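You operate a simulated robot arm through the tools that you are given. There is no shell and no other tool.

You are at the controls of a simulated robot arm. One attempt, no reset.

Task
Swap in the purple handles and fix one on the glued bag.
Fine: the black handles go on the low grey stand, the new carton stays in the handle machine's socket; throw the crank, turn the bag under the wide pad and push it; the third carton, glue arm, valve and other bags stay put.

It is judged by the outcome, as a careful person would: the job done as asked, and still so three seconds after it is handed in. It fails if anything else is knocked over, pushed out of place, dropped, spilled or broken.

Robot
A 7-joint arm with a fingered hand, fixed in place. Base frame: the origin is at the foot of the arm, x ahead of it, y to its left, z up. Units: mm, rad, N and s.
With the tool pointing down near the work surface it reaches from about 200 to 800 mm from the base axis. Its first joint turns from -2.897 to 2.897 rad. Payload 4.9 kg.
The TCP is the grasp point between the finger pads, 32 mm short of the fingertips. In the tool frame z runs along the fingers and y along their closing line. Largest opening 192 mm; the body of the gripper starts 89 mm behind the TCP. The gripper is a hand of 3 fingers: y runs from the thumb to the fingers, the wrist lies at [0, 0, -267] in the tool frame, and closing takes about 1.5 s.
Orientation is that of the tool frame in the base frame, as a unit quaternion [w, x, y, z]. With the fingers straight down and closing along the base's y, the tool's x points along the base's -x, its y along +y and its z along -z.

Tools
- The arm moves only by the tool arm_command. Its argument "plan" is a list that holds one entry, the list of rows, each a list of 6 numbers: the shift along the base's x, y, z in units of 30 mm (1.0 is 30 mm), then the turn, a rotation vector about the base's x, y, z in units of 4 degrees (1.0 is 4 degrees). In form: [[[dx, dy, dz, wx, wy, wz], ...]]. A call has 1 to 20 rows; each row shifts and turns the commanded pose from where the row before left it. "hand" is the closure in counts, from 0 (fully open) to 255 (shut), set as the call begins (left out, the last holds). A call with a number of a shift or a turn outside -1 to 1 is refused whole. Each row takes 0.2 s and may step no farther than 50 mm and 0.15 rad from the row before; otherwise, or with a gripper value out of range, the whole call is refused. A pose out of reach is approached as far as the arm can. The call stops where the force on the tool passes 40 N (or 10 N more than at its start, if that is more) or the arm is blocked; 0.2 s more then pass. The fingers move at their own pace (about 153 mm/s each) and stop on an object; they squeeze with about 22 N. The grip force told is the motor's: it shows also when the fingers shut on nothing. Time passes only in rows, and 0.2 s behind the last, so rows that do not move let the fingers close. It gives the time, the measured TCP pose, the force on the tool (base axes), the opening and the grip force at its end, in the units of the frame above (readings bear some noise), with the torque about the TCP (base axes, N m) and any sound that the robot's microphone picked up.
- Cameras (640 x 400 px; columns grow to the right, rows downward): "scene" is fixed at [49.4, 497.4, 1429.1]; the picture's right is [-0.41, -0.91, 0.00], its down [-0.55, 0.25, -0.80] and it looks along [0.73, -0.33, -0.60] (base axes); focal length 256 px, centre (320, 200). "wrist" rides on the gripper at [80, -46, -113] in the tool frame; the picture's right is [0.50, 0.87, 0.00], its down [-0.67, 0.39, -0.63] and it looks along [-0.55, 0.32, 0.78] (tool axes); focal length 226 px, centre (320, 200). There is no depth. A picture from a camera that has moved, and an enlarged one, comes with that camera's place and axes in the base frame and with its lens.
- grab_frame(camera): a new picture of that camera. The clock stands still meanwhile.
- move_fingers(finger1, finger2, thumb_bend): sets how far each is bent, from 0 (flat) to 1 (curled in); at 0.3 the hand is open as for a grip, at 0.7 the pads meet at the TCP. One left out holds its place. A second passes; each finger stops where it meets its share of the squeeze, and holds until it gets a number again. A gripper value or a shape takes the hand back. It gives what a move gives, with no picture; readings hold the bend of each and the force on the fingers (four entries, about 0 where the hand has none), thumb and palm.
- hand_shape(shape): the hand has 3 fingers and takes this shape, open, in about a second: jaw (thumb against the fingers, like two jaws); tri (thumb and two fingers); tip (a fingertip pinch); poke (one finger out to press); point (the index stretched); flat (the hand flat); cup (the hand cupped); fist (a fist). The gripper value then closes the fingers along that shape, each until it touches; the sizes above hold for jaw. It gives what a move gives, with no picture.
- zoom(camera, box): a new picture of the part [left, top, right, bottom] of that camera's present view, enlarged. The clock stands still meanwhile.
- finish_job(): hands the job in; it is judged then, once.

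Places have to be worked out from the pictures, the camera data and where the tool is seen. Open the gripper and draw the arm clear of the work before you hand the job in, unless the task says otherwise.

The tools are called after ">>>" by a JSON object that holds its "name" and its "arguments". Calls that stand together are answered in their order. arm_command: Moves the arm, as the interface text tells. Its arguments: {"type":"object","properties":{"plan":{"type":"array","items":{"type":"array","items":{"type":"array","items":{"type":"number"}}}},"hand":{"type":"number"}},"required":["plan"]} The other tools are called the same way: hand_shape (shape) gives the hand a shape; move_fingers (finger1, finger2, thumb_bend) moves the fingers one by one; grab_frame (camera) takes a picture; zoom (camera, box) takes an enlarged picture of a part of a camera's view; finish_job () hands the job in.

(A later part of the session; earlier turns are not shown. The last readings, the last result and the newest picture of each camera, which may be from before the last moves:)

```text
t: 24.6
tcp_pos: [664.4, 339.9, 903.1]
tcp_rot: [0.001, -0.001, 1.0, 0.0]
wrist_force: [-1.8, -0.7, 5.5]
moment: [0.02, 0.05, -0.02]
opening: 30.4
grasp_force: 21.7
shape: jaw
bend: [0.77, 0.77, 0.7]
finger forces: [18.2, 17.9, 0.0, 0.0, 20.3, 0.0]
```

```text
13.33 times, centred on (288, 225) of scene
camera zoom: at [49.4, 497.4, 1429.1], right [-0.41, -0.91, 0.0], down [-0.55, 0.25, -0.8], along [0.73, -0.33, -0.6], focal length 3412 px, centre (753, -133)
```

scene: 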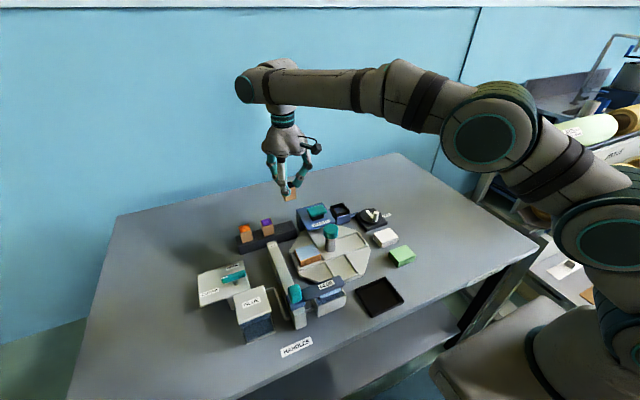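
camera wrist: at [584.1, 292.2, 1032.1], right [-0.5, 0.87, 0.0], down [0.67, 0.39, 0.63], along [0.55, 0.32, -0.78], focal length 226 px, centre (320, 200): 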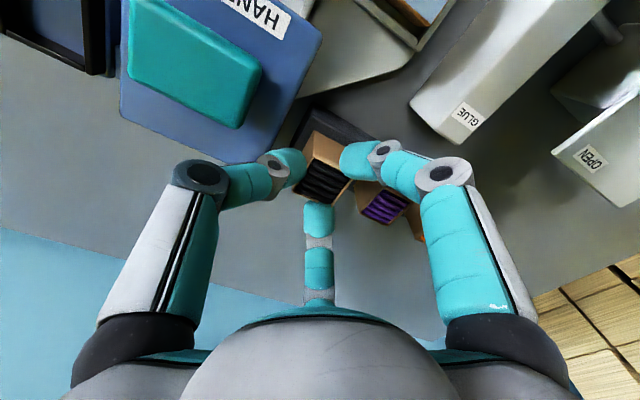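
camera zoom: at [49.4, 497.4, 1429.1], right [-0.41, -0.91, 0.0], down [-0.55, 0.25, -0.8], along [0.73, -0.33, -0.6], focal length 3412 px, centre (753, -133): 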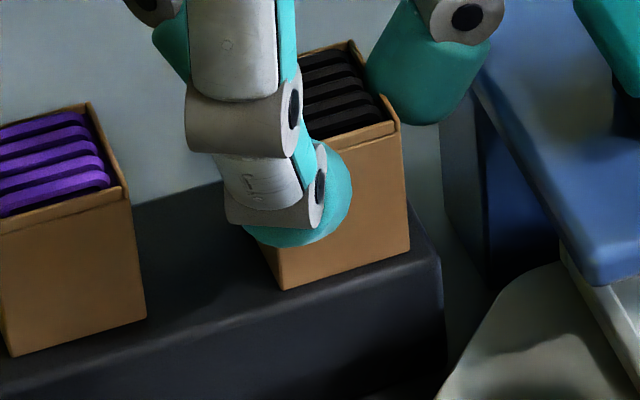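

Contact: +5.5 N at TCP z≈903. I open the fingers only a little (≈5 mm each) so the thumb does not reach the press.

>>> {"name": "arm_command", "arguments": {"plan": [[[0, 0, 0, 0, 0, 0], [0, 0, 0, 0, 0, 0], [0, 0, 0, 0, 0, 0], [0, 0, 0, 0, 0, 0]]], "hand": 203}}

>>> {"name": "zoom", "arguments": {"camera": "scene", "box": [260, 190, 330, 245]}}

>>> {"name": "zoom", "arguments": {"camera": "wrist", "box": [240, 90, 440, 240]}}

```text
t: 25.6
tcp_pos: [663.9, 339.1, 900.7]
tcp_rot: [-0.001, 0.0, 1.0, 0.0]
wrist_force: [-0.5, -1.0, -0.7]
moment: [0.0, -0.01, 0.01]
opening: 39.6
grasp_force: 0.0
shape: jaw
bend: [0.77, 0.77, 0.7]
finger forces: [0.6, 0.6, 0.0, 0.0, 0.0, 0.0]
```

```text
7.27 times, centred on (295, 218) of scene
camera zoom: at [49.4, 497.4, 1429.1], right [-0.41, -0.91, 0.0], down [-0.55, 0.25, -0.8], along [0.73, -0.33, -0.6], focal length 1861 px, centre (502, 73)
```

zoom: 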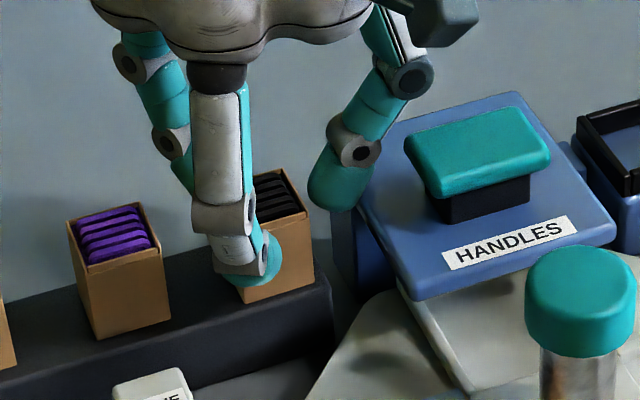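

```text
2.67 times, centred on (340, 165) of wrist
camera zoom: at [584.1, 292.7, 1014.4], right [-0.5, 0.87, 0.0], down [0.67, 0.39, 0.63], along [0.55, 0.32, -0.78], focal length 603 px, centre (267, 293)
```

zoom: 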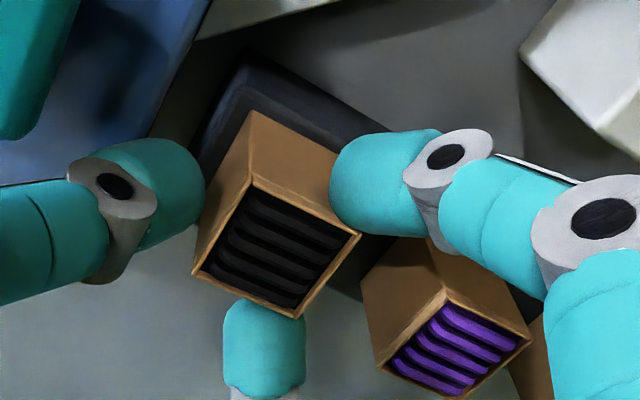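

The thumb is clear but the two fingers still brush lightly (0.6 N). I open a touch more before lifting.

>>> {"name": "arm_command", "arguments": {"plan": [[[0, 0, 0.03, 0, 0, 0], [0, 0, 0, 0, 0, 0], [0, 0, 0, 0, 0, 0]]], "hand": 195}}

>>> {"name": "zoom", "arguments": {"camera": "wrist", "box": [240, 90, 440, 240]}}

```text
t: 26.4
tcp_pos: [663.8, 339.8, 902.0]
tcp_rot: [0.0, 0.001, 1.0, 0.0]
wrist_force: [-1.0, 1.5, 0.9]
moment: [0.02, 0.0, -0.02]
opening: 44.4
grasp_force: 0.1
shape: jaw
bend: [0.78, 0.78, 0.7]
finger forces: [0.0, 0.1, 0.1, 0.1, 0.9, 0.1]
```

```text
2.67 times, centred on (340, 165) of wrist
camera zoom: at [584.3, 293.0, 1016.0], right [-0.5, 0.87, 0.0], down [0.67, 0.39, 0.63], along [0.55, 0.32, -0.78], focal length 603 px, centre (267, 293)
```

zoom: 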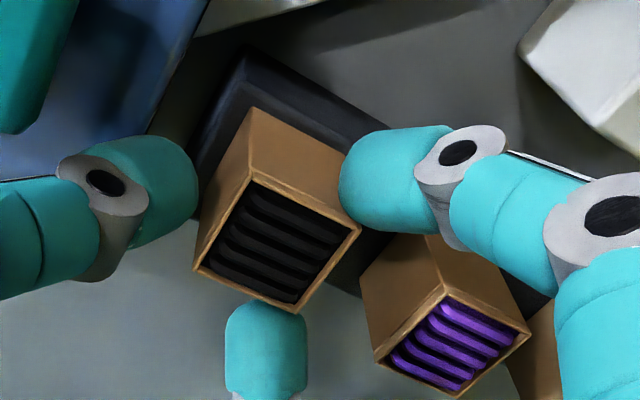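

Now the fingers are free and the thumb shows 0.9 N, possibly brushing the press edge. I close back slightly to 199 and lift straight up slowly.

>>> {"name": "arm_command", "arguments": {"plan": [[[0, 0, 0, 0, 0, 0], [0, 0, 0.1, 0, 0, 0], [0, 0, 0.1, 0, 0, 0]]], "hand": 199}}

>>> {"name": "zoom", "arguments": {"camera": "scene", "box": [260, 190, 330, 245]}}

>>> {"name": "zoom", "arguments": {"camera": "wrist", "box": [240, 90, 440, 240]}}

```text
t: 27.2
tcp_pos: [663.8, 339.4, 909.0]
tcp_rot: [0.0, -0.001, 1.0, -0.001]
wrist_force: [1.0, -0.3, -0.1]
moment: [-0.02, -0.01, 0.03]
opening: 42.9
grasp_force: 0.2
shape: jaw
bend: [0.78, 0.78, 0.7]
finger forces: [0.1, 0.1, 0.0, 0.1, 0.1, 0.0]
```

```text
7.27 times, centred on (295, 218) of scene
camera zoom: at [49.4, 497.4, 1429.1], right [-0.41, -0.91, 0.0], down [-0.55, 0.25, -0.8], along [0.73, -0.33, -0.6], focal length 1861 px, centre (502, 73)
```

zoom: 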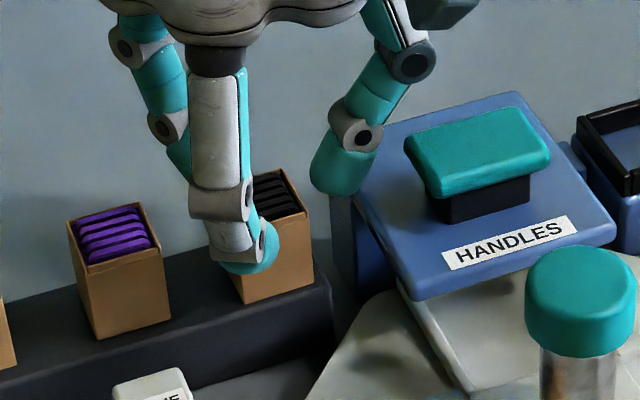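

```text
2.67 times, centred on (340, 165) of wrist
camera zoom: at [584.4, 292.4, 1022.1], right [-0.5, 0.87, 0.0], down [0.67, 0.39, 0.63], along [0.55, 0.32, -0.78], focal length 603 px, centre (267, 293)
```

zoom: 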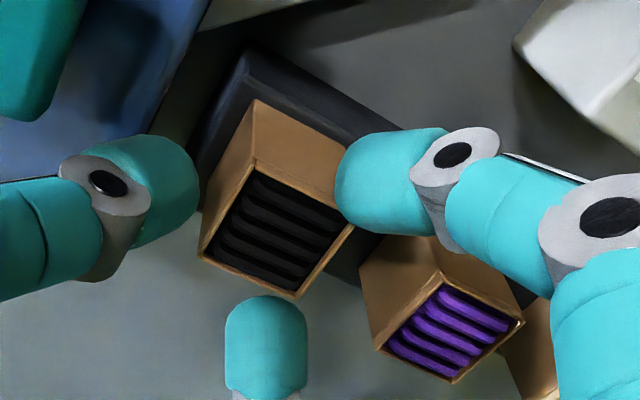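

All contacts are zero and the black carton stays put on the stand. I rise clear and look down at the result.

>>> {"name": "arm_command", "arguments": {"plan": [[[0, 0, 0.3, 0, 0, 0], [0, 0, 0.5, 0, 0, 0], [0, 0, 0.8, 0, 0, 0], [0, 0, 0.9, 0, 0, 0], [0, 0, 0.8, 0, 0, 0], [0, 0, 0.5, 0, 0, 0], [0, 0, 0, 0, 0, 0]]]}}

>>> {"name": "grab_frame", "arguments": {"camera": "wrist"}}

>>> {"name": "zoom", "arguments": {"camera": "scene", "box": [225, 190, 335, 265]}}

```text
t: 28.8
tcp_pos: [665.1, 337.9, 1023.0]
tcp_rot: [0.0, -0.001, 1.0, 0.0]
wrist_force: [-0.3, -0.3, 0.4]
moment: [-0.01, 0.02, -0.01]
opening: 42.5
grasp_force: 0.0
shape: jaw
bend: [0.78, 0.78, 0.7]
finger forces: [0.1, 0.1, 0.0, 0.0, 0.0, 0.1]
```

```text
taken
camera wrist: at [584.6, 291.9, 1136.2], right [-0.5, 0.87, 0.0], down [0.67, 0.39, 0.63], along [0.55, 0.32, -0.78], focal length 226 px, centre (320, 200)
```

wrist: 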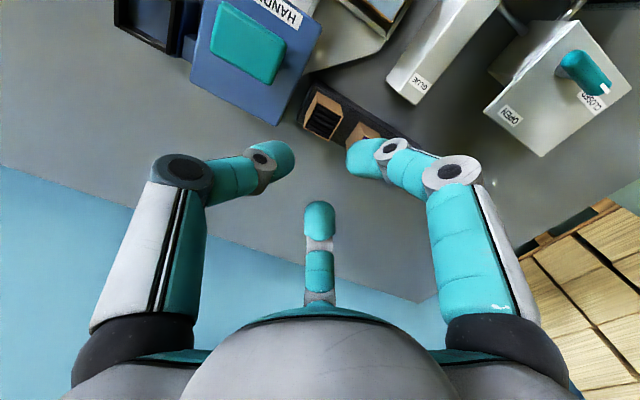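

```text
5.33 times, centred on (280, 228) of scene
camera zoom: at [49.4, 497.4, 1429.1], right [-0.41, -0.91, 0.0], down [-0.55, 0.25, -0.8], along [0.73, -0.33, -0.6], focal length 1365 px, centre (533, 53)
```

zoom: 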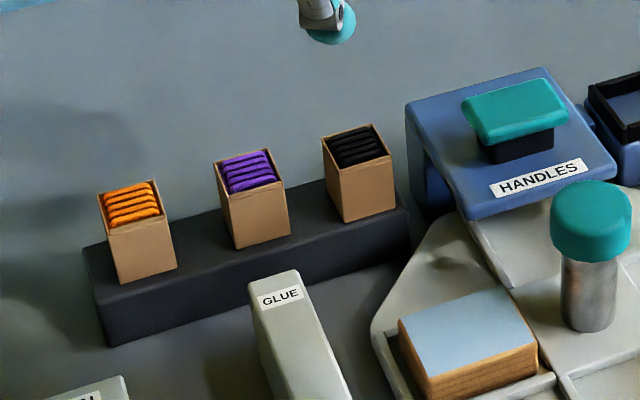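

The black carton stands neatly on the grey stand. By comparing with it, purple is at ≈(668,404). I move above purple, staying high, then check alignment.

>>> {"name": "arm_command", "arguments": {"plan": [[[0.03, 0.5, 0, 0, 0, 0], [0.03, 0.7, 0, 0, 0, 0], [0.04, 0.7, -0.2, 0, 0, 0], [0, 0.3, -0.6, 0, 0, 0], [0, 0, -0.7, 0, 0, 0], [0, 0, -0.6, 0, 0, 0], [0, 0, 0, 0, 0, 0], [0, 0, 0, 0, 0, 0]]], "hand": 192}}

>>> {"name": "grab_frame", "arguments": {"camera": "wrist"}}

>>> {"name": "zoom", "arguments": {"camera": "wrist", "box": [240, 90, 440, 240]}}

>>> {"name": "zoom", "arguments": {"camera": "scene", "box": [225, 180, 335, 265]}}

```text
t: 30.6
tcp_pos: [667.2, 406.0, 959.2]
tcp_rot: [0.0, 0.001, 1.0, 0.001]
wrist_force: [-0.3, -0.4, -0.7]
moment: [0.01, 0.01, 0.01]
opening: 46.9
grasp_force: 0.0
shape: jaw
bend: [0.78, 0.78, 0.7]
finger forces: [0.1, 0.0, 0.0, 0.1, 0.0, 0.1]
```

```text
taken
camera wrist: at [587.5, 358.4, 1072.8], right [-0.5, 0.87, 0.0], down [0.67, 0.39, 0.63], along [0.55, 0.32, -0.78], focal length 226 px, centre (320, 200)
```

wrist: 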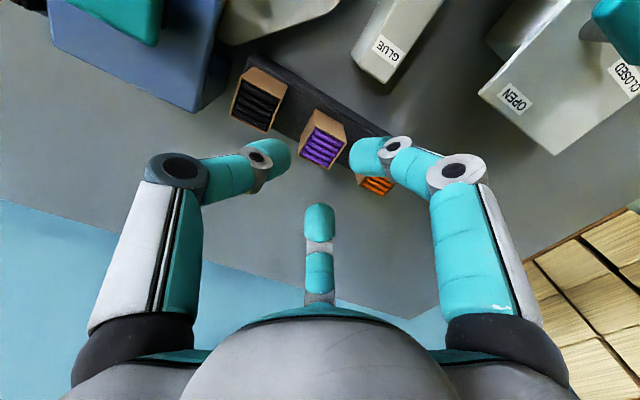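

```text
2.67 times, centred on (340, 165) of wrist
camera zoom: at [587.5, 358.4, 1072.8], right [-0.5, 0.87, 0.0], down [0.67, 0.39, 0.63], along [0.55, 0.32, -0.78], focal length 603 px, centre (267, 293)
```

zoom: 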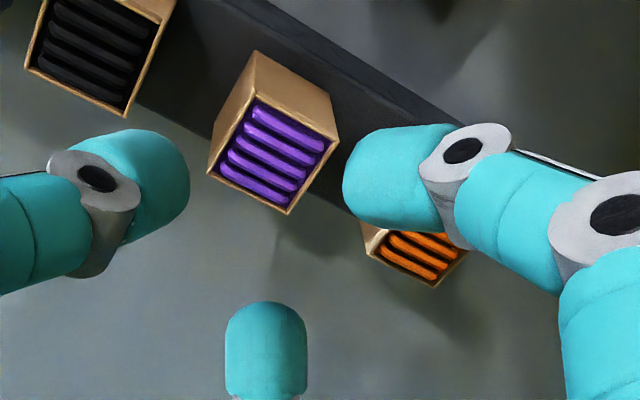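

```text
4.71 times, centred on (280, 222) of scene
camera zoom: at [49.4, 497.4, 1429.1], right [-0.41, -0.91, 0.0], down [-0.55, 0.25, -0.8], along [0.73, -0.33, -0.6], focal length 1204 px, centre (508, 94)
```

zoom: 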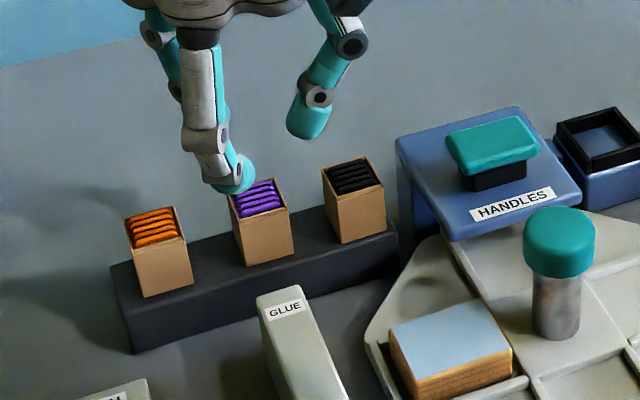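

Purple's rim centre computes to ≈(666,404.6). I lower to just above its rim and check finger clearances.

>>> {"name": "arm_command", "arguments": {"plan": [[[-0.05, 0.02, -0.4, 0, 0, 0], [0, 0, -0.4, 0, 0, 0], [0, 0, -0.27, 0, 0, 0], [0, 0, 0, 0, 0, 0]]]}}

>>> {"name": "zoom", "arguments": {"camera": "wrist", "box": [220, 80, 420, 230]}}

>>> {"name": "zoom", "arguments": {"camera": "scene", "box": [225, 180, 335, 265]}}

```text
t: 31.6
tcp_pos: [666.2, 404.4, 928.0]
tcp_rot: [0.0, 0.0, 1.0, 0.0]
wrist_force: [0.0, -0.9, 0.1]
moment: [-0.01, 0.0, 0.01]
opening: 47.0
grasp_force: 0.1
shape: jaw
bend: [0.78, 0.78, 0.7]
finger forces: [0.0, 0.0, 0.1, 0.1, 0.0, 0.0]
```

```text
2.67 times, centred on (320, 155) of wrist
camera zoom: at [586.0, 358.8, 1041.4], right [-0.5, 0.87, 0.0], down [0.67, 0.39, 0.63], along [0.55, 0.32, -0.78], focal length 603 px, centre (320, 320)
```

zoom: 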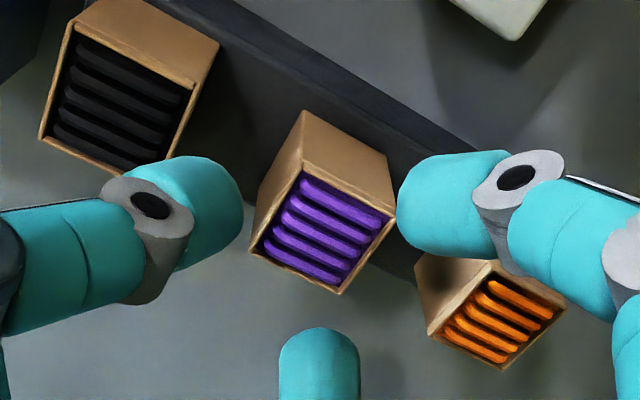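

```text
4.71 times, centred on (280, 222) of scene
camera zoom: at [49.4, 497.4, 1429.1], right [-0.41, -0.91, 0.0], down [-0.55, 0.25, -0.8], along [0.73, -0.33, -0.6], focal length 1204 px, centre (508, 94)
```

zoom: 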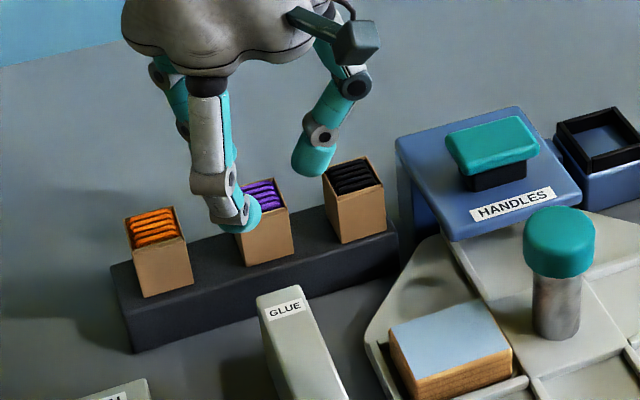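

The thumb's outer side would foul the black carton if lowered as is (gap only ~34 mm). I back off upward and test individual finger control so the thumb can come down close to purple's face with the fingers wider.

>>> {"name": "arm_command", "arguments": {"plan": [[[0, 0, 0.6, 0, 0, 0], [0, 0, 0.8, 0, 0, 0], [0, 0, 0.6, 0, 0, 0], [0, 0, 0, 0, 0, 0]]]}}

>>> {"name": "move_fingers", "arguments": {"finger1": 0.55, "finger2": 0.55, "thumb_bend": 0.6}}

>>> {"name": "grab_frame", "arguments": {"camera": "wrist"}}

>>> {"name": "zoom", "arguments": {"camera": "scene", "box": [215, 140, 335, 235]}}

```text
t: 32.6
tcp_pos: [664.2, 406.4, 987.8]
tcp_rot: [-0.001, 0.0, 1.0, 0.0]
wrist_force: [0.1, 0.5, -0.3]
moment: [0.01, -0.01, -0.02]
opening: 47.0
grasp_force: 0.2
shape: jaw
bend: [0.78, 0.78, 0.7]
finger forces: [0.1, 0.1, 0.1, 0.1, 0.0, 0.1]
```

```text
t: 33.6
tcp_pos: [665.2, 407.0, 988.8]
tcp_rot: [0.0, 0.0, 1.0, 0.001]
wrist_force: [-0.1, 0.4, 0.6]
moment: [-0.01, 0.02, 0.03]
opening: 52.0
grasp_force: 0.0
shape: fingers
bend: [0.55, 0.55, 0.6]
finger forces: [0.0, 0.0, 0.0, 0.0, 0.0, 0.1]
```

```text
taken
camera wrist: at [584.8, 359.9, 1100.7], right [-0.5, 0.87, 0.0], down [0.67, 0.39, 0.63], along [0.55, 0.32, -0.78], focal length 226 px, centre (320, 200)
```

wrist: 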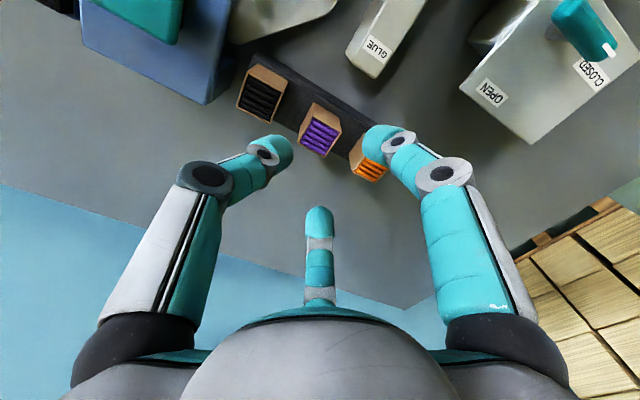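

```text
4.21 times, centred on (275, 188) of scene
camera zoom: at [49.4, 497.4, 1429.1], right [-0.41, -0.91, 0.0], down [-0.55, 0.25, -0.8], along [0.73, -0.33, -0.6], focal length 1077 px, centre (510, 253)
```

zoom: 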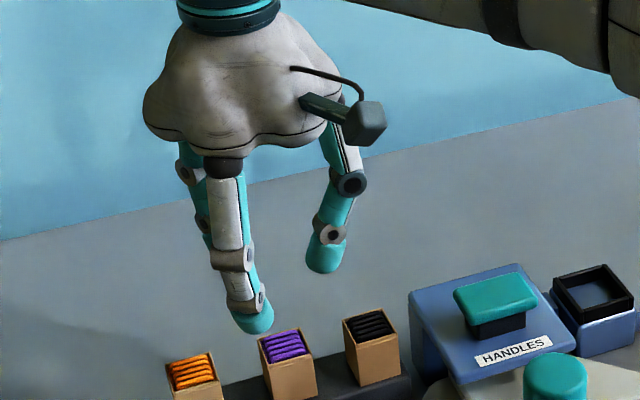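

Individual control gives straighter, near-vertical distal links—much better for the narrow gap. I zoom to measure tip positions.

>>> {"name": "zoom", "arguments": {"camera": "wrist", "box": [220, 90, 440, 240]}}

>>> {"name": "zoom", "arguments": {"camera": "scene", "box": [240, 165, 310, 220]}}

```text
2.67 times, centred on (330, 165) of wrist
camera zoom: at [584.8, 359.9, 1100.7], right [-0.5, 0.87, 0.0], down [0.67, 0.39, 0.63], along [0.55, 0.32, -0.78], focal length 603 px, centre (293, 293)
```

zoom: 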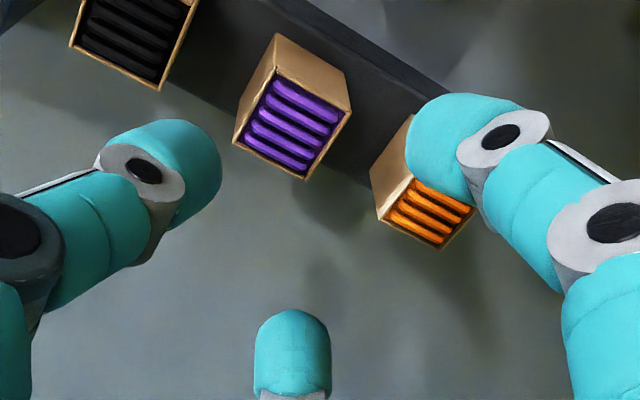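

```text
7.27 times, centred on (275, 192) of scene
camera zoom: at [49.4, 497.4, 1429.1], right [-0.41, -0.91, 0.0], down [-0.55, 0.25, -0.8], along [0.73, -0.33, -0.6], focal length 1861 px, centre (647, 254)
```

zoom: 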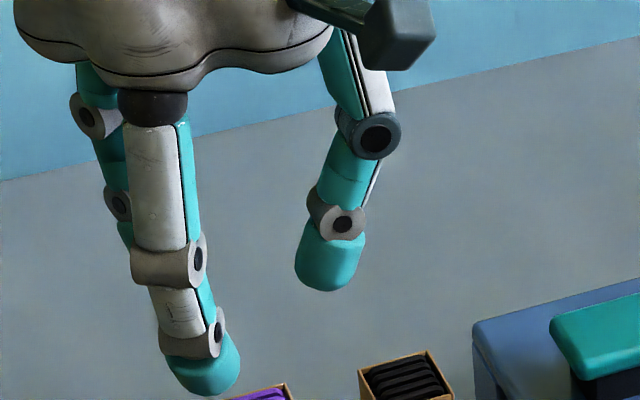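

At bend 0.6 the thumb's inner side is ≈30 mm from the axis with a near-vertical tip 38 mm below the TCP. I bring the thumb in a bit more and recheck.

>>> {"name": "move_fingers", "arguments": {"thumb_bend": 0.635}}

>>> {"name": "zoom", "arguments": {"camera": "wrist", "box": [220, 90, 440, 240]}}

>>> {"name": "zoom", "arguments": {"camera": "scene", "box": [240, 165, 310, 220]}}

```text
t: 34.6
tcp_pos: [665.2, 405.3, 987.8]
tcp_rot: [0.0, 0.0, 1.0, 0.0]
wrist_force: [0.8, -0.7, -0.3]
moment: [-0.04, 0.01, -0.04]
opening: 46.9
grasp_force: 0.2
shape: fingers
bend: [0.55, 0.55, 0.63]
finger forces: [0.0, 0.0, 0.0, 0.1, 0.1, 0.0]
```

```text
2.67 times, centred on (330, 165) of wrist
camera zoom: at [584.8, 359.9, 1100.8], right [-0.5, 0.87, 0.0], down [0.67, 0.39, 0.63], along [0.55, 0.32, -0.78], focal length 603 px, centre (293, 293)
```

zoom: 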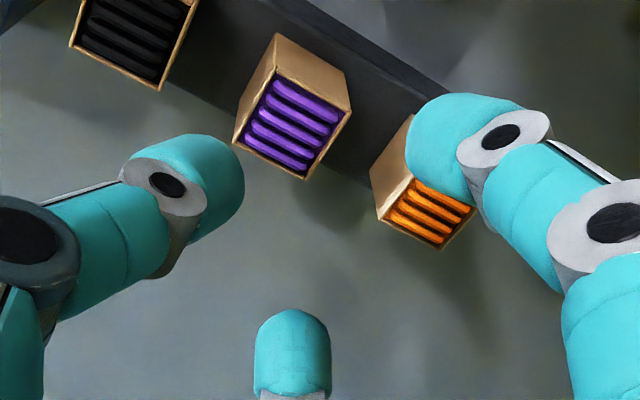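

```text
7.27 times, centred on (275, 192) of scene
camera zoom: at [49.4, 497.4, 1429.1], right [-0.41, -0.91, 0.0], down [-0.55, 0.25, -0.8], along [0.73, -0.33, -0.6], focal length 1861 px, centre (647, 254)
```

zoom: 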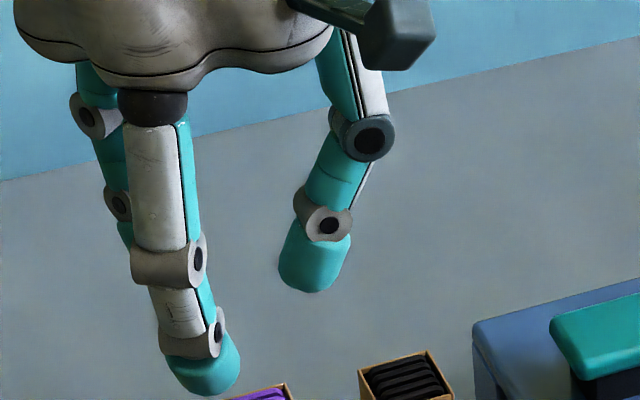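

Thumb: inner side ≈26 mm, outer ≈44 mm from the axis, giving ~7–9 mm clearance to both cartons. I descend part way and check.

>>> {"name": "arm_command", "arguments": {"plan": [[[-0.03, 0, -0.6, 0, 0, 0], [0, 0, -0.7, 0, 0, 0], [0, 0, -0.5, 0, 0, 0], [0, 0, -0.2, 0, 0, 0], [0, 0, 0, 0, 0, 0]]]}}

>>> {"name": "zoom", "arguments": {"camera": "wrist", "box": [220, 90, 440, 240]}}

>>> {"name": "zoom", "arguments": {"camera": "scene", "box": [240, 180, 320, 245]}}

```text
t: 35.8
tcp_pos: [665.8, 406.4, 927.7]
tcp_rot: [0.001, 0.0, 1.0, 0.0]
wrist_force: [-0.1, 0.4, -0.7]
moment: [0.03, 0.02, 0.03]
opening: 46.6
grasp_force: 0.1
shape: fingers
bend: [0.55, 0.55, 0.63]
finger forces: [0.0, 0.0, 0.1, 0.1, 0.0, 0.0]
```

```text
2.67 times, centred on (330, 165) of wrist
camera zoom: at [585.1, 360.1, 1040.7], right [-0.5, 0.87, 0.0], down [0.67, 0.39, 0.63], along [0.55, 0.32, -0.78], focal length 603 px, centre (293, 293)
```

zoom: 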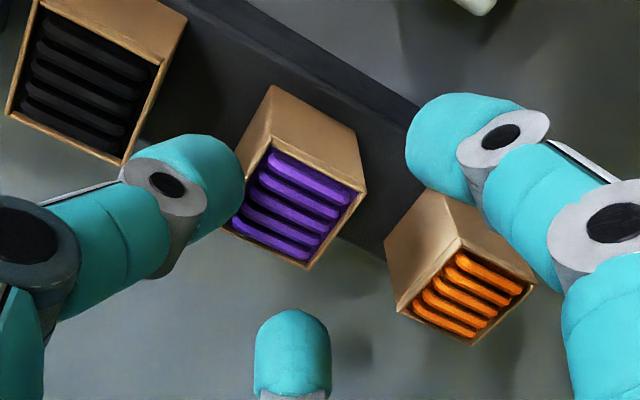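

```text
6.15 times, centred on (280, 212) of scene
camera zoom: at [49.4, 497.4, 1429.1], right [-0.41, -0.91, 0.0], down [-0.55, 0.25, -0.8], along [0.73, -0.33, -0.6], focal length 1575 px, centre (566, 123)
```

zoom: 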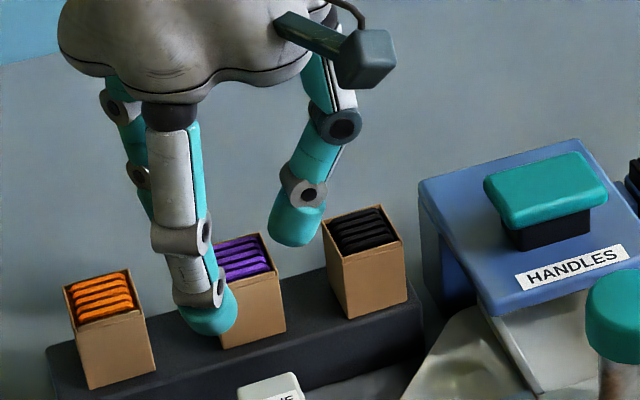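

The thumb sits in the gap between purple and black, slightly nearer purple. I shift 1.5 mm in −y and descend the remaining ~22 mm.

>>> {"name": "arm_command", "arguments": {"plan": [[[0, -0.05, -0.1, 0, 0, 0], [0, 0, -0.25, 0, 0, 0], [0, 0, -0.25, 0, 0, 0], [0, 0, -0.15, 0, 0, 0], [0, 0, 0, 0, 0, 0]]]}}

>>> {"name": "zoom", "arguments": {"camera": "wrist", "box": [220, 90, 440, 240]}}

>>> {"name": "zoom", "arguments": {"camera": "scene", "box": [240, 180, 320, 245]}}

```text
t: 37.0
tcp_pos: [665.0, 405.7, 904.6]
tcp_rot: [0.0, -0.001, 1.0, -0.001]
wrist_force: [0.3, 0.0, -0.1]
moment: [0.0, 0.03, -0.01]
opening: 47.0
grasp_force: 0.0
shape: fingers
bend: [0.55, 0.55, 0.63]
finger forces: [0.0, 0.0, 0.1, 0.0, 0.0, 0.1]
```

```text
2.67 times, centred on (330, 165) of wrist
camera zoom: at [585.0, 358.2, 1018.0], right [-0.5, 0.87, 0.0], down [0.67, 0.39, 0.63], along [0.55, 0.32, -0.78], focal length 603 px, centre (293, 293)
```

zoom: 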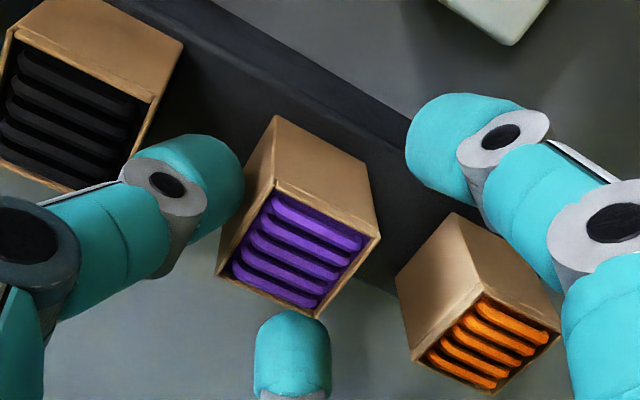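

```text
6.15 times, centred on (280, 212) of scene
camera zoom: at [49.4, 497.4, 1429.1], right [-0.41, -0.91, 0.0], down [-0.55, 0.25, -0.8], along [0.73, -0.33, -0.6], focal length 1575 px, centre (566, 123)
```

zoom: 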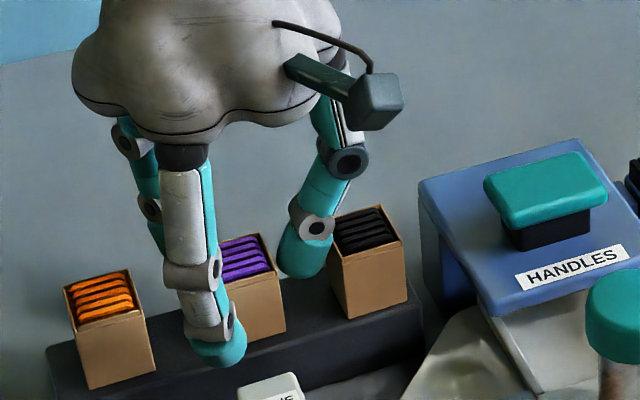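

Clear on all sides. I bring the two fingers in near the carton first, then will squeeze all three together.

>>> {"name": "move_fingers", "arguments": {"finger1": 0.62, "finger2": 0.62, "thumb_bend": 0.645}}

>>> {"name": "zoom", "arguments": {"camera": "wrist", "box": [220, 90, 440, 240]}}

>>> {"name": "zoom", "arguments": {"camera": "scene", "box": [240, 180, 320, 245]}}

```text
t: 38.0
tcp_pos: [665.9, 403.3, 906.3]
tcp_rot: [0.0, 0.0, 1.0, 0.0]
wrist_force: [1.1, 0.5, 0.7]
moment: [0.02, -0.01, 0.01]
opening: 31.2
grasp_force: 0.4
shape: fingers
bend: [0.61, 0.61, 0.64]
finger forces: [0.7, 0.7, 0.1, 0.0, 0.2, 0.0]
```

```text
2.67 times, centred on (330, 165) of wrist
camera zoom: at [585.0, 358.2, 1018.1], right [-0.5, 0.87, 0.0], down [0.67, 0.39, 0.63], along [0.55, 0.32, -0.78], focal length 603 px, centre (293, 293)
```

zoom: 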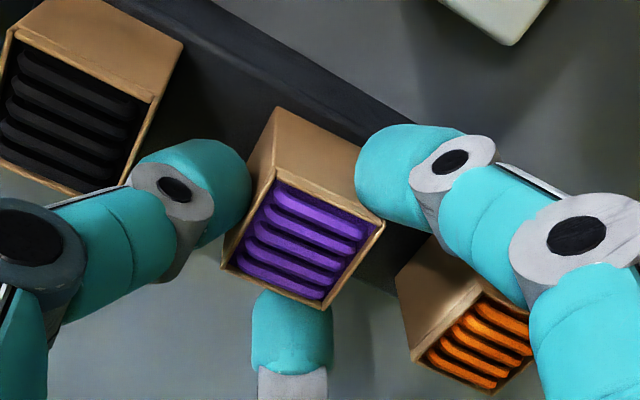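

```text
6.15 times, centred on (280, 212) of scene
camera zoom: at [49.4, 497.4, 1429.1], right [-0.41, -0.91, 0.0], down [-0.55, 0.25, -0.8], along [0.73, -0.33, -0.6], focal length 1575 px, centre (566, 123)
```

zoom: 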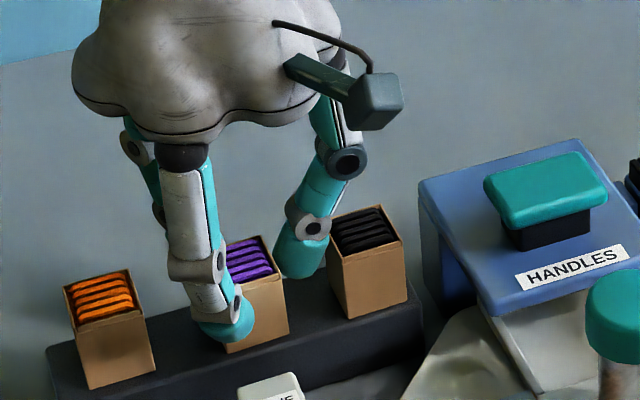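

All three are touching lightly. Now I squeeze with all three together.

>>> {"name": "move_fingers", "arguments": {"finger1": 0.72, "finger2": 0.72, "thumb_bend": 0.74}}

>>> {"name": "zoom", "arguments": {"camera": "wrist", "box": [220, 90, 440, 240]}}

>>> {"name": "zoom", "arguments": {"camera": "scene", "box": [240, 180, 320, 245]}}

```text
t: 39.0
tcp_pos: [665.7, 404.6, 906.4]
tcp_rot: [0.0, 0.0, 1.0, 0.001]
wrist_force: [-1.7, -0.5, 3.1]
moment: [0.04, 0.03, -0.02]
opening: 22.2
grasp_force: 13.5
shape: fingers
bend: [0.62, 0.62, 0.68]
finger forces: [7.8, 8.1, 0.1, 0.1, 11.3, 0.0]
```

```text
2.67 times, centred on (330, 165) of wrist
camera zoom: at [585.0, 358.2, 1018.4], right [-0.5, 0.87, 0.0], down [0.67, 0.39, 0.63], along [0.55, 0.32, -0.78], focal length 603 px, centre (293, 293)
```

zoom: 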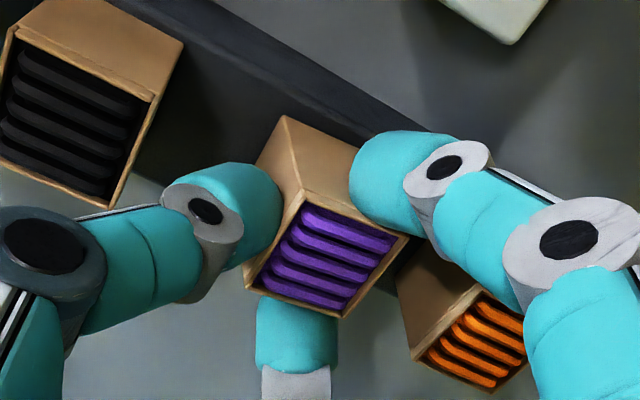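

```text
6.15 times, centred on (280, 212) of scene
camera zoom: at [49.4, 497.4, 1429.1], right [-0.41, -0.91, 0.0], down [-0.55, 0.25, -0.8], along [0.73, -0.33, -0.6], focal length 1575 px, centre (566, 123)
```

zoom: 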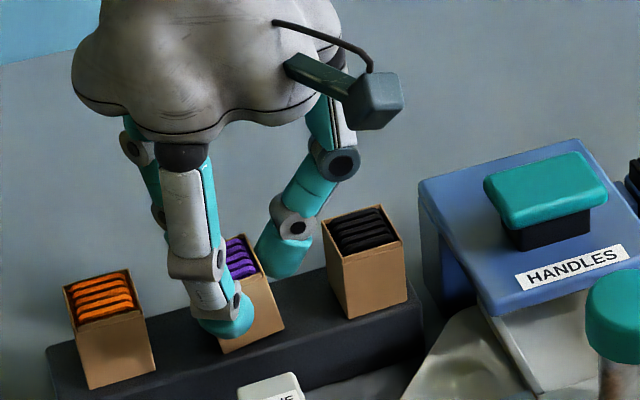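

The thumb has pushed the carton a few mm in +y through the fingers. I look closely for tilt before going on.

>>> {"name": "zoom", "arguments": {"camera": "scene", "box": [258, 210, 293, 240]}}

>>> {"name": "zoom", "arguments": {"camera": "wrist", "box": [280, 120, 380, 220]}}

```text
13.33 times, centred on (276, 225) of scene
camera zoom: at [49.4, 497.4, 1429.1], right [-0.41, -0.91, 0.0], down [-0.55, 0.25, -0.8], along [0.73, -0.33, -0.6], focal length 3412 px, centre (913, -133)
```

zoom: 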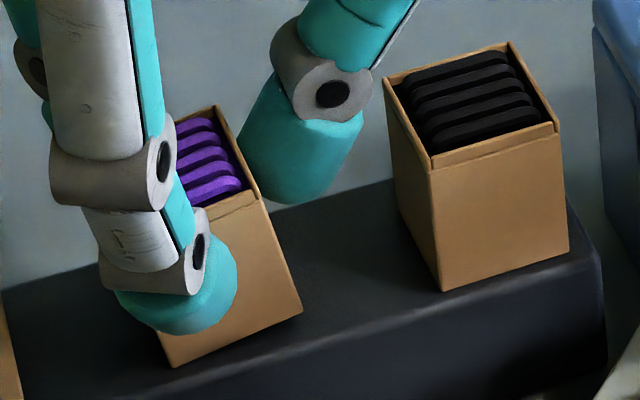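

```text
4.00 times, centred on (330, 170) of wrist
camera zoom: at [585.0, 358.2, 1018.4], right [-0.5, 0.87, 0.0], down [0.67, 0.39, 0.63], along [0.55, 0.32, -0.78], focal length 904 px, centre (280, 320)
```

zoom: 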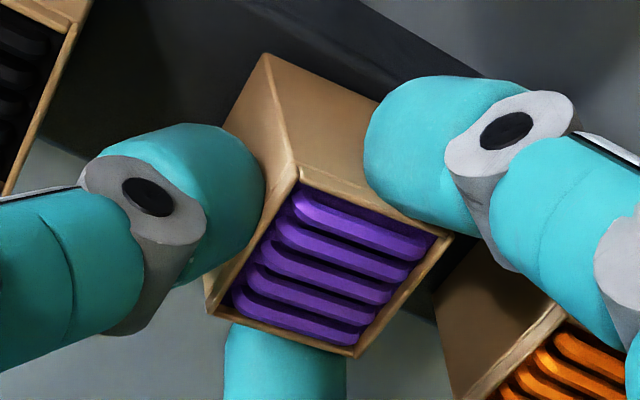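

The purple carton has been tipped ~15–20° by the thumb. I ease the fingers first, then back the thumb off step by step so it settles upright.

>>> {"name": "move_fingers", "arguments": {"finger1": 0.605, "finger2": 0.605}}

>>> {"name": "move_fingers", "arguments": {"thumb_bend": 0.665}}

>>> {"name": "move_fingers", "arguments": {"thumb_bend": 0.65}}

>>> {"name": "zoom", "arguments": {"camera": "scene", "box": [258, 210, 293, 240]}}

>>> {"name": "zoom", "arguments": {"camera": "wrist", "box": [220, 90, 440, 240]}}

```text
t: 40.0
tcp_pos: [666.9, 405.6, 905.2]
tcp_rot: [0.0, 0.0, 1.0, 0.0]
wrist_force: [-0.3, -0.3, -0.3]
moment: [-0.01, -0.03, 0.0]
opening: 20.1
grasp_force: 0.1
shape: fingers
bend: [0.6, 0.6, 0.74]
finger forces: [0.0, 0.0, 0.1, 0.0, 0.0, 0.0]
```

```text
t: 41.0
tcp_pos: [664.7, 406.0, 906.7]
tcp_rot: [0.0, 0.0, 1.0, 0.0]
wrist_force: [0.5, -0.8, 0.5]
moment: [-0.01, 0.0, 0.01]
opening: 30.2
grasp_force: 0.1
shape: fingers
bend: [0.6, 0.6, 0.66]
finger forces: [0.1, 0.0, 0.0, 0.0, 0.0, 0.0]
```

```text
t: 42.0
tcp_pos: [664.6, 405.0, 905.0]
tcp_rot: [0.001, 0.0, 1.0, 0.0]
wrist_force: [-0.5, -1.0, -0.7]
moment: [0.05, -0.01, 0.02]
opening: 31.4
grasp_force: 0.0
shape: fingers
bend: [0.6, 0.6, 0.65]
finger forces: [0.1, 0.0, 0.0, 0.0, 0.0, 0.0]
```

```text
13.33 times, centred on (276, 225) of scene
camera zoom: at [49.4, 497.4, 1429.1], right [-0.41, -0.91, 0.0], down [-0.55, 0.25, -0.8], along [0.73, -0.33, -0.6], focal length 3412 px, centre (913, -133)
```

zoom: 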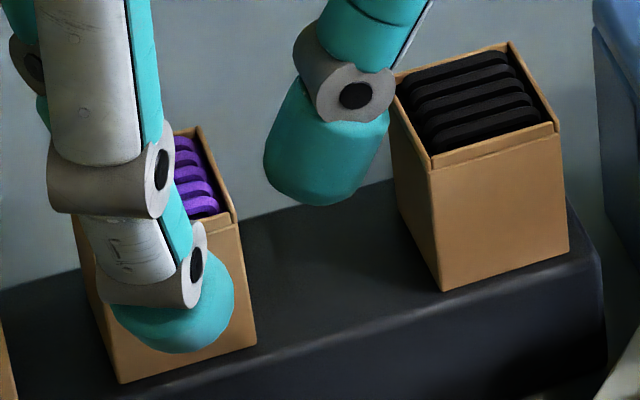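

```text
2.67 times, centred on (330, 165) of wrist
camera zoom: at [585.0, 358.2, 1018.2], right [-0.5, 0.87, 0.0], down [0.67, 0.39, 0.63], along [0.55, 0.32, -0.78], focal length 603 px, centre (293, 293)
```

zoom: 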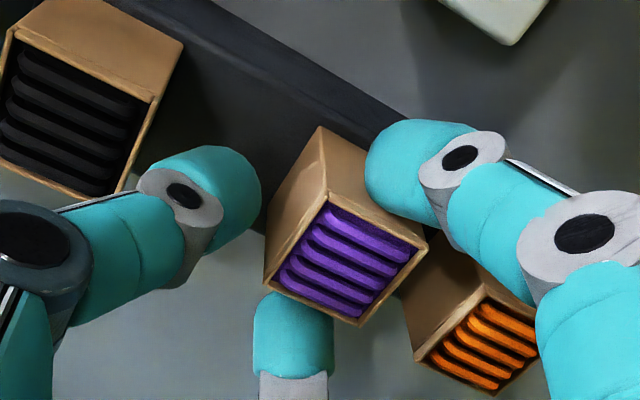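

Purple stands upright again, now at ≈(660,417), which leaves a wider gap (≈46 mm) to black. I open the fingers slightly, rise, and switch back to the coupled jaw closing that held the black carton well.

>>> {"name": "move_fingers", "arguments": {"finger1": 0.57, "finger2": 0.57, "thumb_bend": 0.64}}

>>> {"name": "arm_command", "arguments": {"plan": [[[0, 0, 0.3, 0, 0, 0], [0, 0, 0.5, 0, 0, 0], [0, 0, 0.6, 0, 0, 0], [0, 0, 0.4, 0, 0, 0], [0, 0, 0, 0, 0, 0]]]}}

>>> {"name": "arm_command", "arguments": {"plan": [[[-0.2, 0.37, 0, 0, 0, 0], [0, 0, 0, 0, 0, 0], [0, 0, 0, 0, 0, 0], [0, 0, 0, 0, 0, 0], [0, 0, 0, 0, 0, 0]]], "hand": 192}}

>>> {"name": "zoom", "arguments": {"camera": "wrist", "box": [220, 70, 440, 220]}}

>>> {"name": "zoom", "arguments": {"camera": "scene", "box": [230, 170, 320, 245]}}

```text
t: 43.0
tcp_pos: [665.6, 404.4, 904.6]
tcp_rot: [0.001, 0.0, 1.0, 0.0]
wrist_force: [1.2, 0.7, 0.6]
moment: [0.02, -0.02, 0.02]
opening: 42.7
grasp_force: 0.0
shape: fingers
bend: [0.56, 0.56, 0.64]
finger forces: [0.1, 0.0, 0.1, 0.1, 0.0, 0.0]
```

```text
t: 44.2
tcp_pos: [666.6, 403.8, 959.1]
tcp_rot: [0.0, 0.0, 1.0, 0.0]
wrist_force: [-0.2, -0.3, -1.2]
moment: [0.01, -0.02, 0.02]
opening: 42.7
grasp_force: 0.0
shape: fingers
bend: [0.56, 0.56, 0.64]
finger forces: [0.0, 0.1, 0.0, 0.1, 0.0, 0.0]
```

```text
t: 45.4
tcp_pos: [659.5, 415.8, 960.8]
tcp_rot: [0.0, 0.0, 1.0, 0.0]
wrist_force: [0.0, 0.4, 0.2]
moment: [0.01, 0.0, -0.01]
opening: 47.1
grasp_force: 0.1
shape: jaw
bend: [0.78, 0.78, 0.7]
finger forces: [0.1, 0.0, 0.0, 0.0, 0.0, 0.0]
```

```text
2.67 times, centred on (330, 145) of wrist
camera zoom: at [579.1, 368.9, 1073.3], right [-0.5, 0.87, 0.0], down [0.67, 0.39, 0.63], along [0.55, 0.32, -0.78], focal length 603 px, centre (293, 347)
```

zoom: 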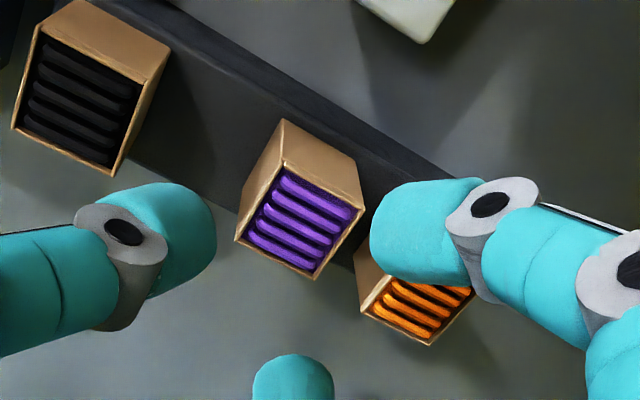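

```text
5.33 times, centred on (275, 208) of scene
camera zoom: at [49.4, 497.4, 1429.1], right [-0.41, -0.91, 0.0], down [-0.55, 0.25, -0.8], along [0.73, -0.33, -0.6], focal length 1365 px, centre (560, 160)
```

zoom: 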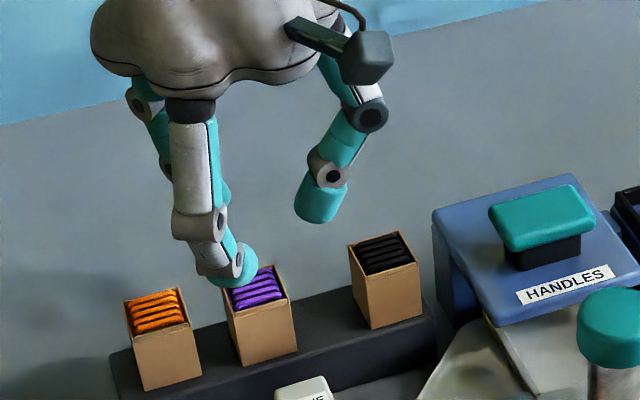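

Purple is at ≈(661.5,418.7) and square to the axes. I centre on it and descend with the jaw at 192; the thumb has ~7 mm to black.

>>> {"name": "arm_command", "arguments": {"plan": [[[0.063, 0.09, -0.3, 0, 0, 0], [0, 0, -0.5, 0, 0, 0], [0, 0, -0.4, 0, 0, 0], [0, 0, 0, 0, 0, 0]]]}}

>>> {"name": "zoom", "arguments": {"camera": "wrist", "box": [220, 90, 440, 240]}}

>>> {"name": "zoom", "arguments": {"camera": "scene", "box": [230, 170, 320, 245]}}

```text
t: 46.4
tcp_pos: [663.3, 417.9, 923.5]
tcp_rot: [0.0, 0.0, 1.0, 0.0]
wrist_force: [0.6, 0.5, -0.3]
moment: [0.03, 0.07, -0.02]
opening: 46.8
grasp_force: 0.0
shape: jaw
bend: [0.78, 0.78, 0.7]
finger forces: [0.0, 0.0, 0.0, 0.0, 0.0, 0.1]
```

```text
2.67 times, centred on (330, 165) of wrist
camera zoom: at [582.0, 371.4, 1036.4], right [-0.5, 0.87, 0.0], down [0.67, 0.39, 0.63], along [0.55, 0.32, -0.78], focal length 603 px, centre (293, 293)
```

zoom: 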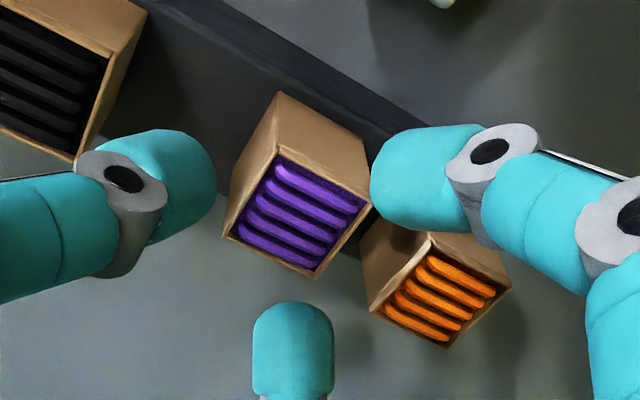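

```text
5.33 times, centred on (275, 208) of scene
camera zoom: at [49.4, 497.4, 1429.1], right [-0.41, -0.91, 0.0], down [-0.55, 0.25, -0.8], along [0.73, -0.33, -0.6], focal length 1365 px, centre (560, 160)
```

zoom: 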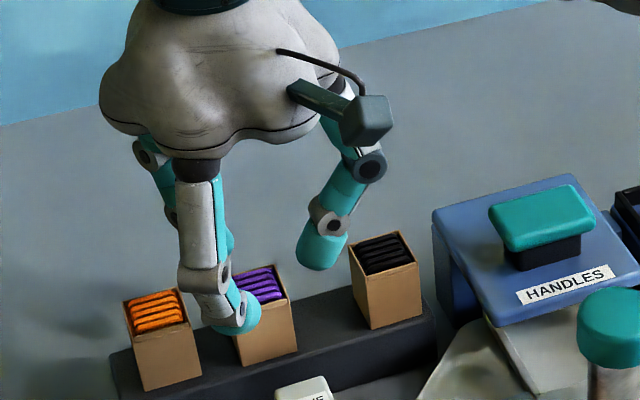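

Clear on all sides. I descend the last 20 mm.

>>> {"name": "arm_command", "arguments": {"plan": [[[0, 0, -0.25, 0, 0, 0], [0, 0, -0.25, 0, 0, 0], [0, 0, -0.19, 0, 0, 0], [0, 0, 0, 0, 0, 0]]]}}

>>> {"name": "zoom", "arguments": {"camera": "wrist", "box": [220, 90, 440, 240]}}

>>> {"name": "zoom", "arguments": {"camera": "scene", "box": [245, 195, 305, 245]}}

```text
t: 47.4
tcp_pos: [662.4, 418.0, 903.3]
tcp_rot: [0.0, 0.0, 1.0, 0.001]
wrist_force: [0.4, 0.2, -0.3]
moment: [-0.01, 0.01, 0.02]
opening: 47.2
grasp_force: 0.0
shape: jaw
bend: [0.78, 0.78, 0.7]
finger forces: [0.1, 0.0, 0.0, 0.0, 0.0, 0.0]
```

```text
2.67 times, centred on (330, 165) of wrist
camera zoom: at [581.9, 371.4, 1016.1], right [-0.5, 0.87, 0.0], down [0.67, 0.39, 0.63], along [0.55, 0.32, -0.78], focal length 603 px, centre (293, 293)
```

zoom: 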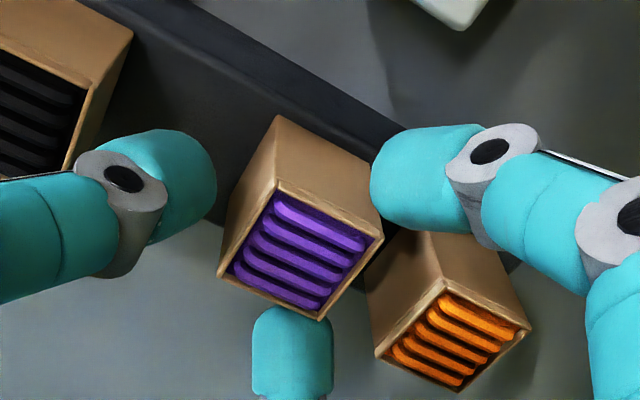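

```text
8.00 times, centred on (275, 220) of scene
camera zoom: at [49.4, 497.4, 1429.1], right [-0.41, -0.91, 0.0], down [-0.55, 0.25, -0.8], along [0.73, -0.33, -0.6], focal length 2047 px, centre (680, 40)
```

zoom: 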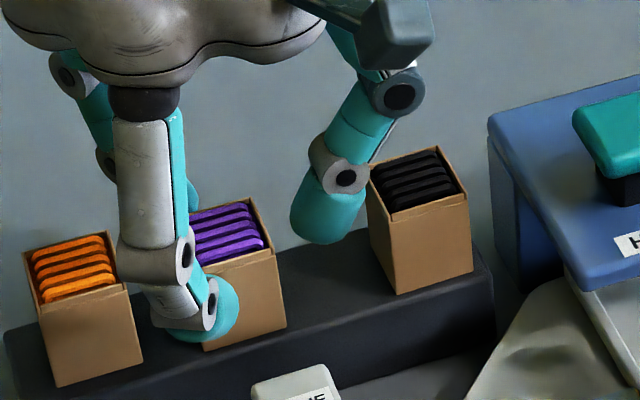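

Now I close gradually: first to 206, checking that the carton stays upright and centred.

>>> {"name": "arm_command", "arguments": {"plan": [[[0, 0, 0, 0, 0, 0], [0, 0, 0, 0, 0, 0], [0, 0, 0, 0, 0, 0]]], "hand": 206}}

>>> {"name": "zoom", "arguments": {"camera": "wrist", "box": [220, 90, 440, 240]}}

>>> {"name": "arm_command", "arguments": {"plan": [[[0, 0, 0, 0, 0, 0], [0, 0, 0, 0, 0, 0], [0, 0, 0, 0, 0, 0], [0, 0, 0, 0, 0, 0]]], "hand": 216}}

>>> {"name": "zoom", "arguments": {"camera": "wrist", "box": [220, 90, 440, 240]}}

>>> {"name": "zoom", "arguments": {"camera": "scene", "box": [245, 195, 305, 245]}}

```text
t: 48.2
tcp_pos: [661.4, 417.4, 903.6]
tcp_rot: [-0.001, -0.001, 1.0, -0.001]
wrist_force: [-0.4, 0.6, -0.1]
moment: [0.04, -0.01, 0.01]
opening: 37.3
grasp_force: 0.0
shape: jaw
bend: [0.77, 0.77, 0.7]
finger forces: [0.9, 0.8, 0.0, 0.0, 0.1, 0.0]
```

```text
2.67 times, centred on (330, 165) of wrist
camera zoom: at [582.0, 371.4, 1016.2], right [-0.5, 0.87, 0.0], down [0.67, 0.39, 0.63], along [0.55, 0.32, -0.78], focal length 603 px, centre (293, 293)
```

zoom: 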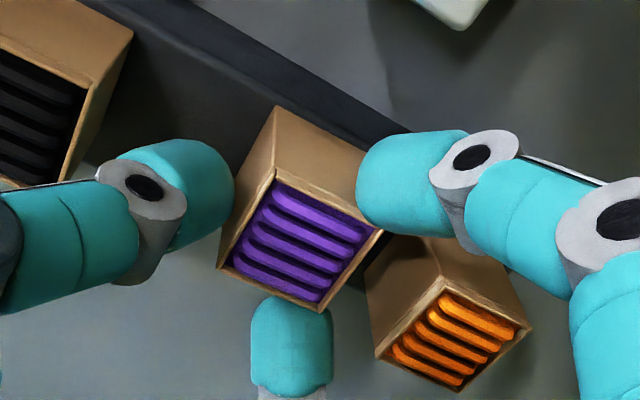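

```text
t: 49.2
tcp_pos: [662.7, 419.2, 903.3]
tcp_rot: [-0.001, 0.0, 1.0, -0.001]
wrist_force: [-0.5, 0.8, 2.1]
moment: [0.08, 0.0, -0.01]
opening: 30.8
grasp_force: 0.0
shape: jaw
bend: [0.56, 0.56, 0.7]
finger forces: [2.6, 2.7, 0.0, 0.1, 0.5, 0.1]
```

```text
2.67 times, centred on (330, 165) of wrist
camera zoom: at [582.0, 371.4, 1016.4], right [-0.5, 0.87, 0.0], down [0.67, 0.39, 0.63], along [0.55, 0.32, -0.78], focal length 603 px, centre (293, 293)
```

zoom: 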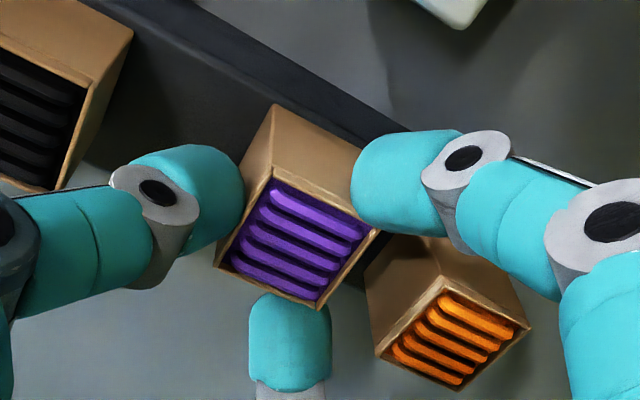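

```text
8.00 times, centred on (275, 220) of scene
camera zoom: at [49.4, 497.4, 1429.1], right [-0.41, -0.91, 0.0], down [-0.55, 0.25, -0.8], along [0.73, -0.33, -0.6], focal length 2047 px, centre (680, 40)
```

zoom: 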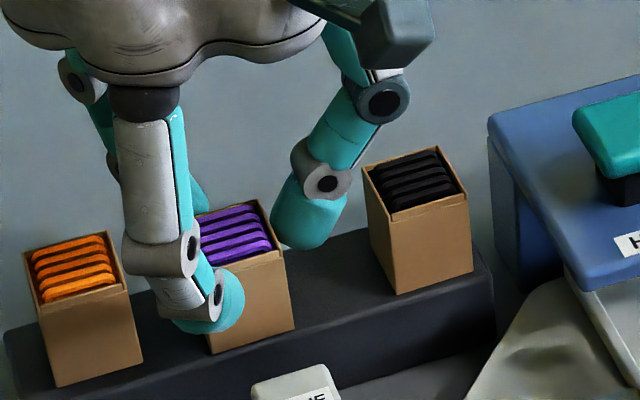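

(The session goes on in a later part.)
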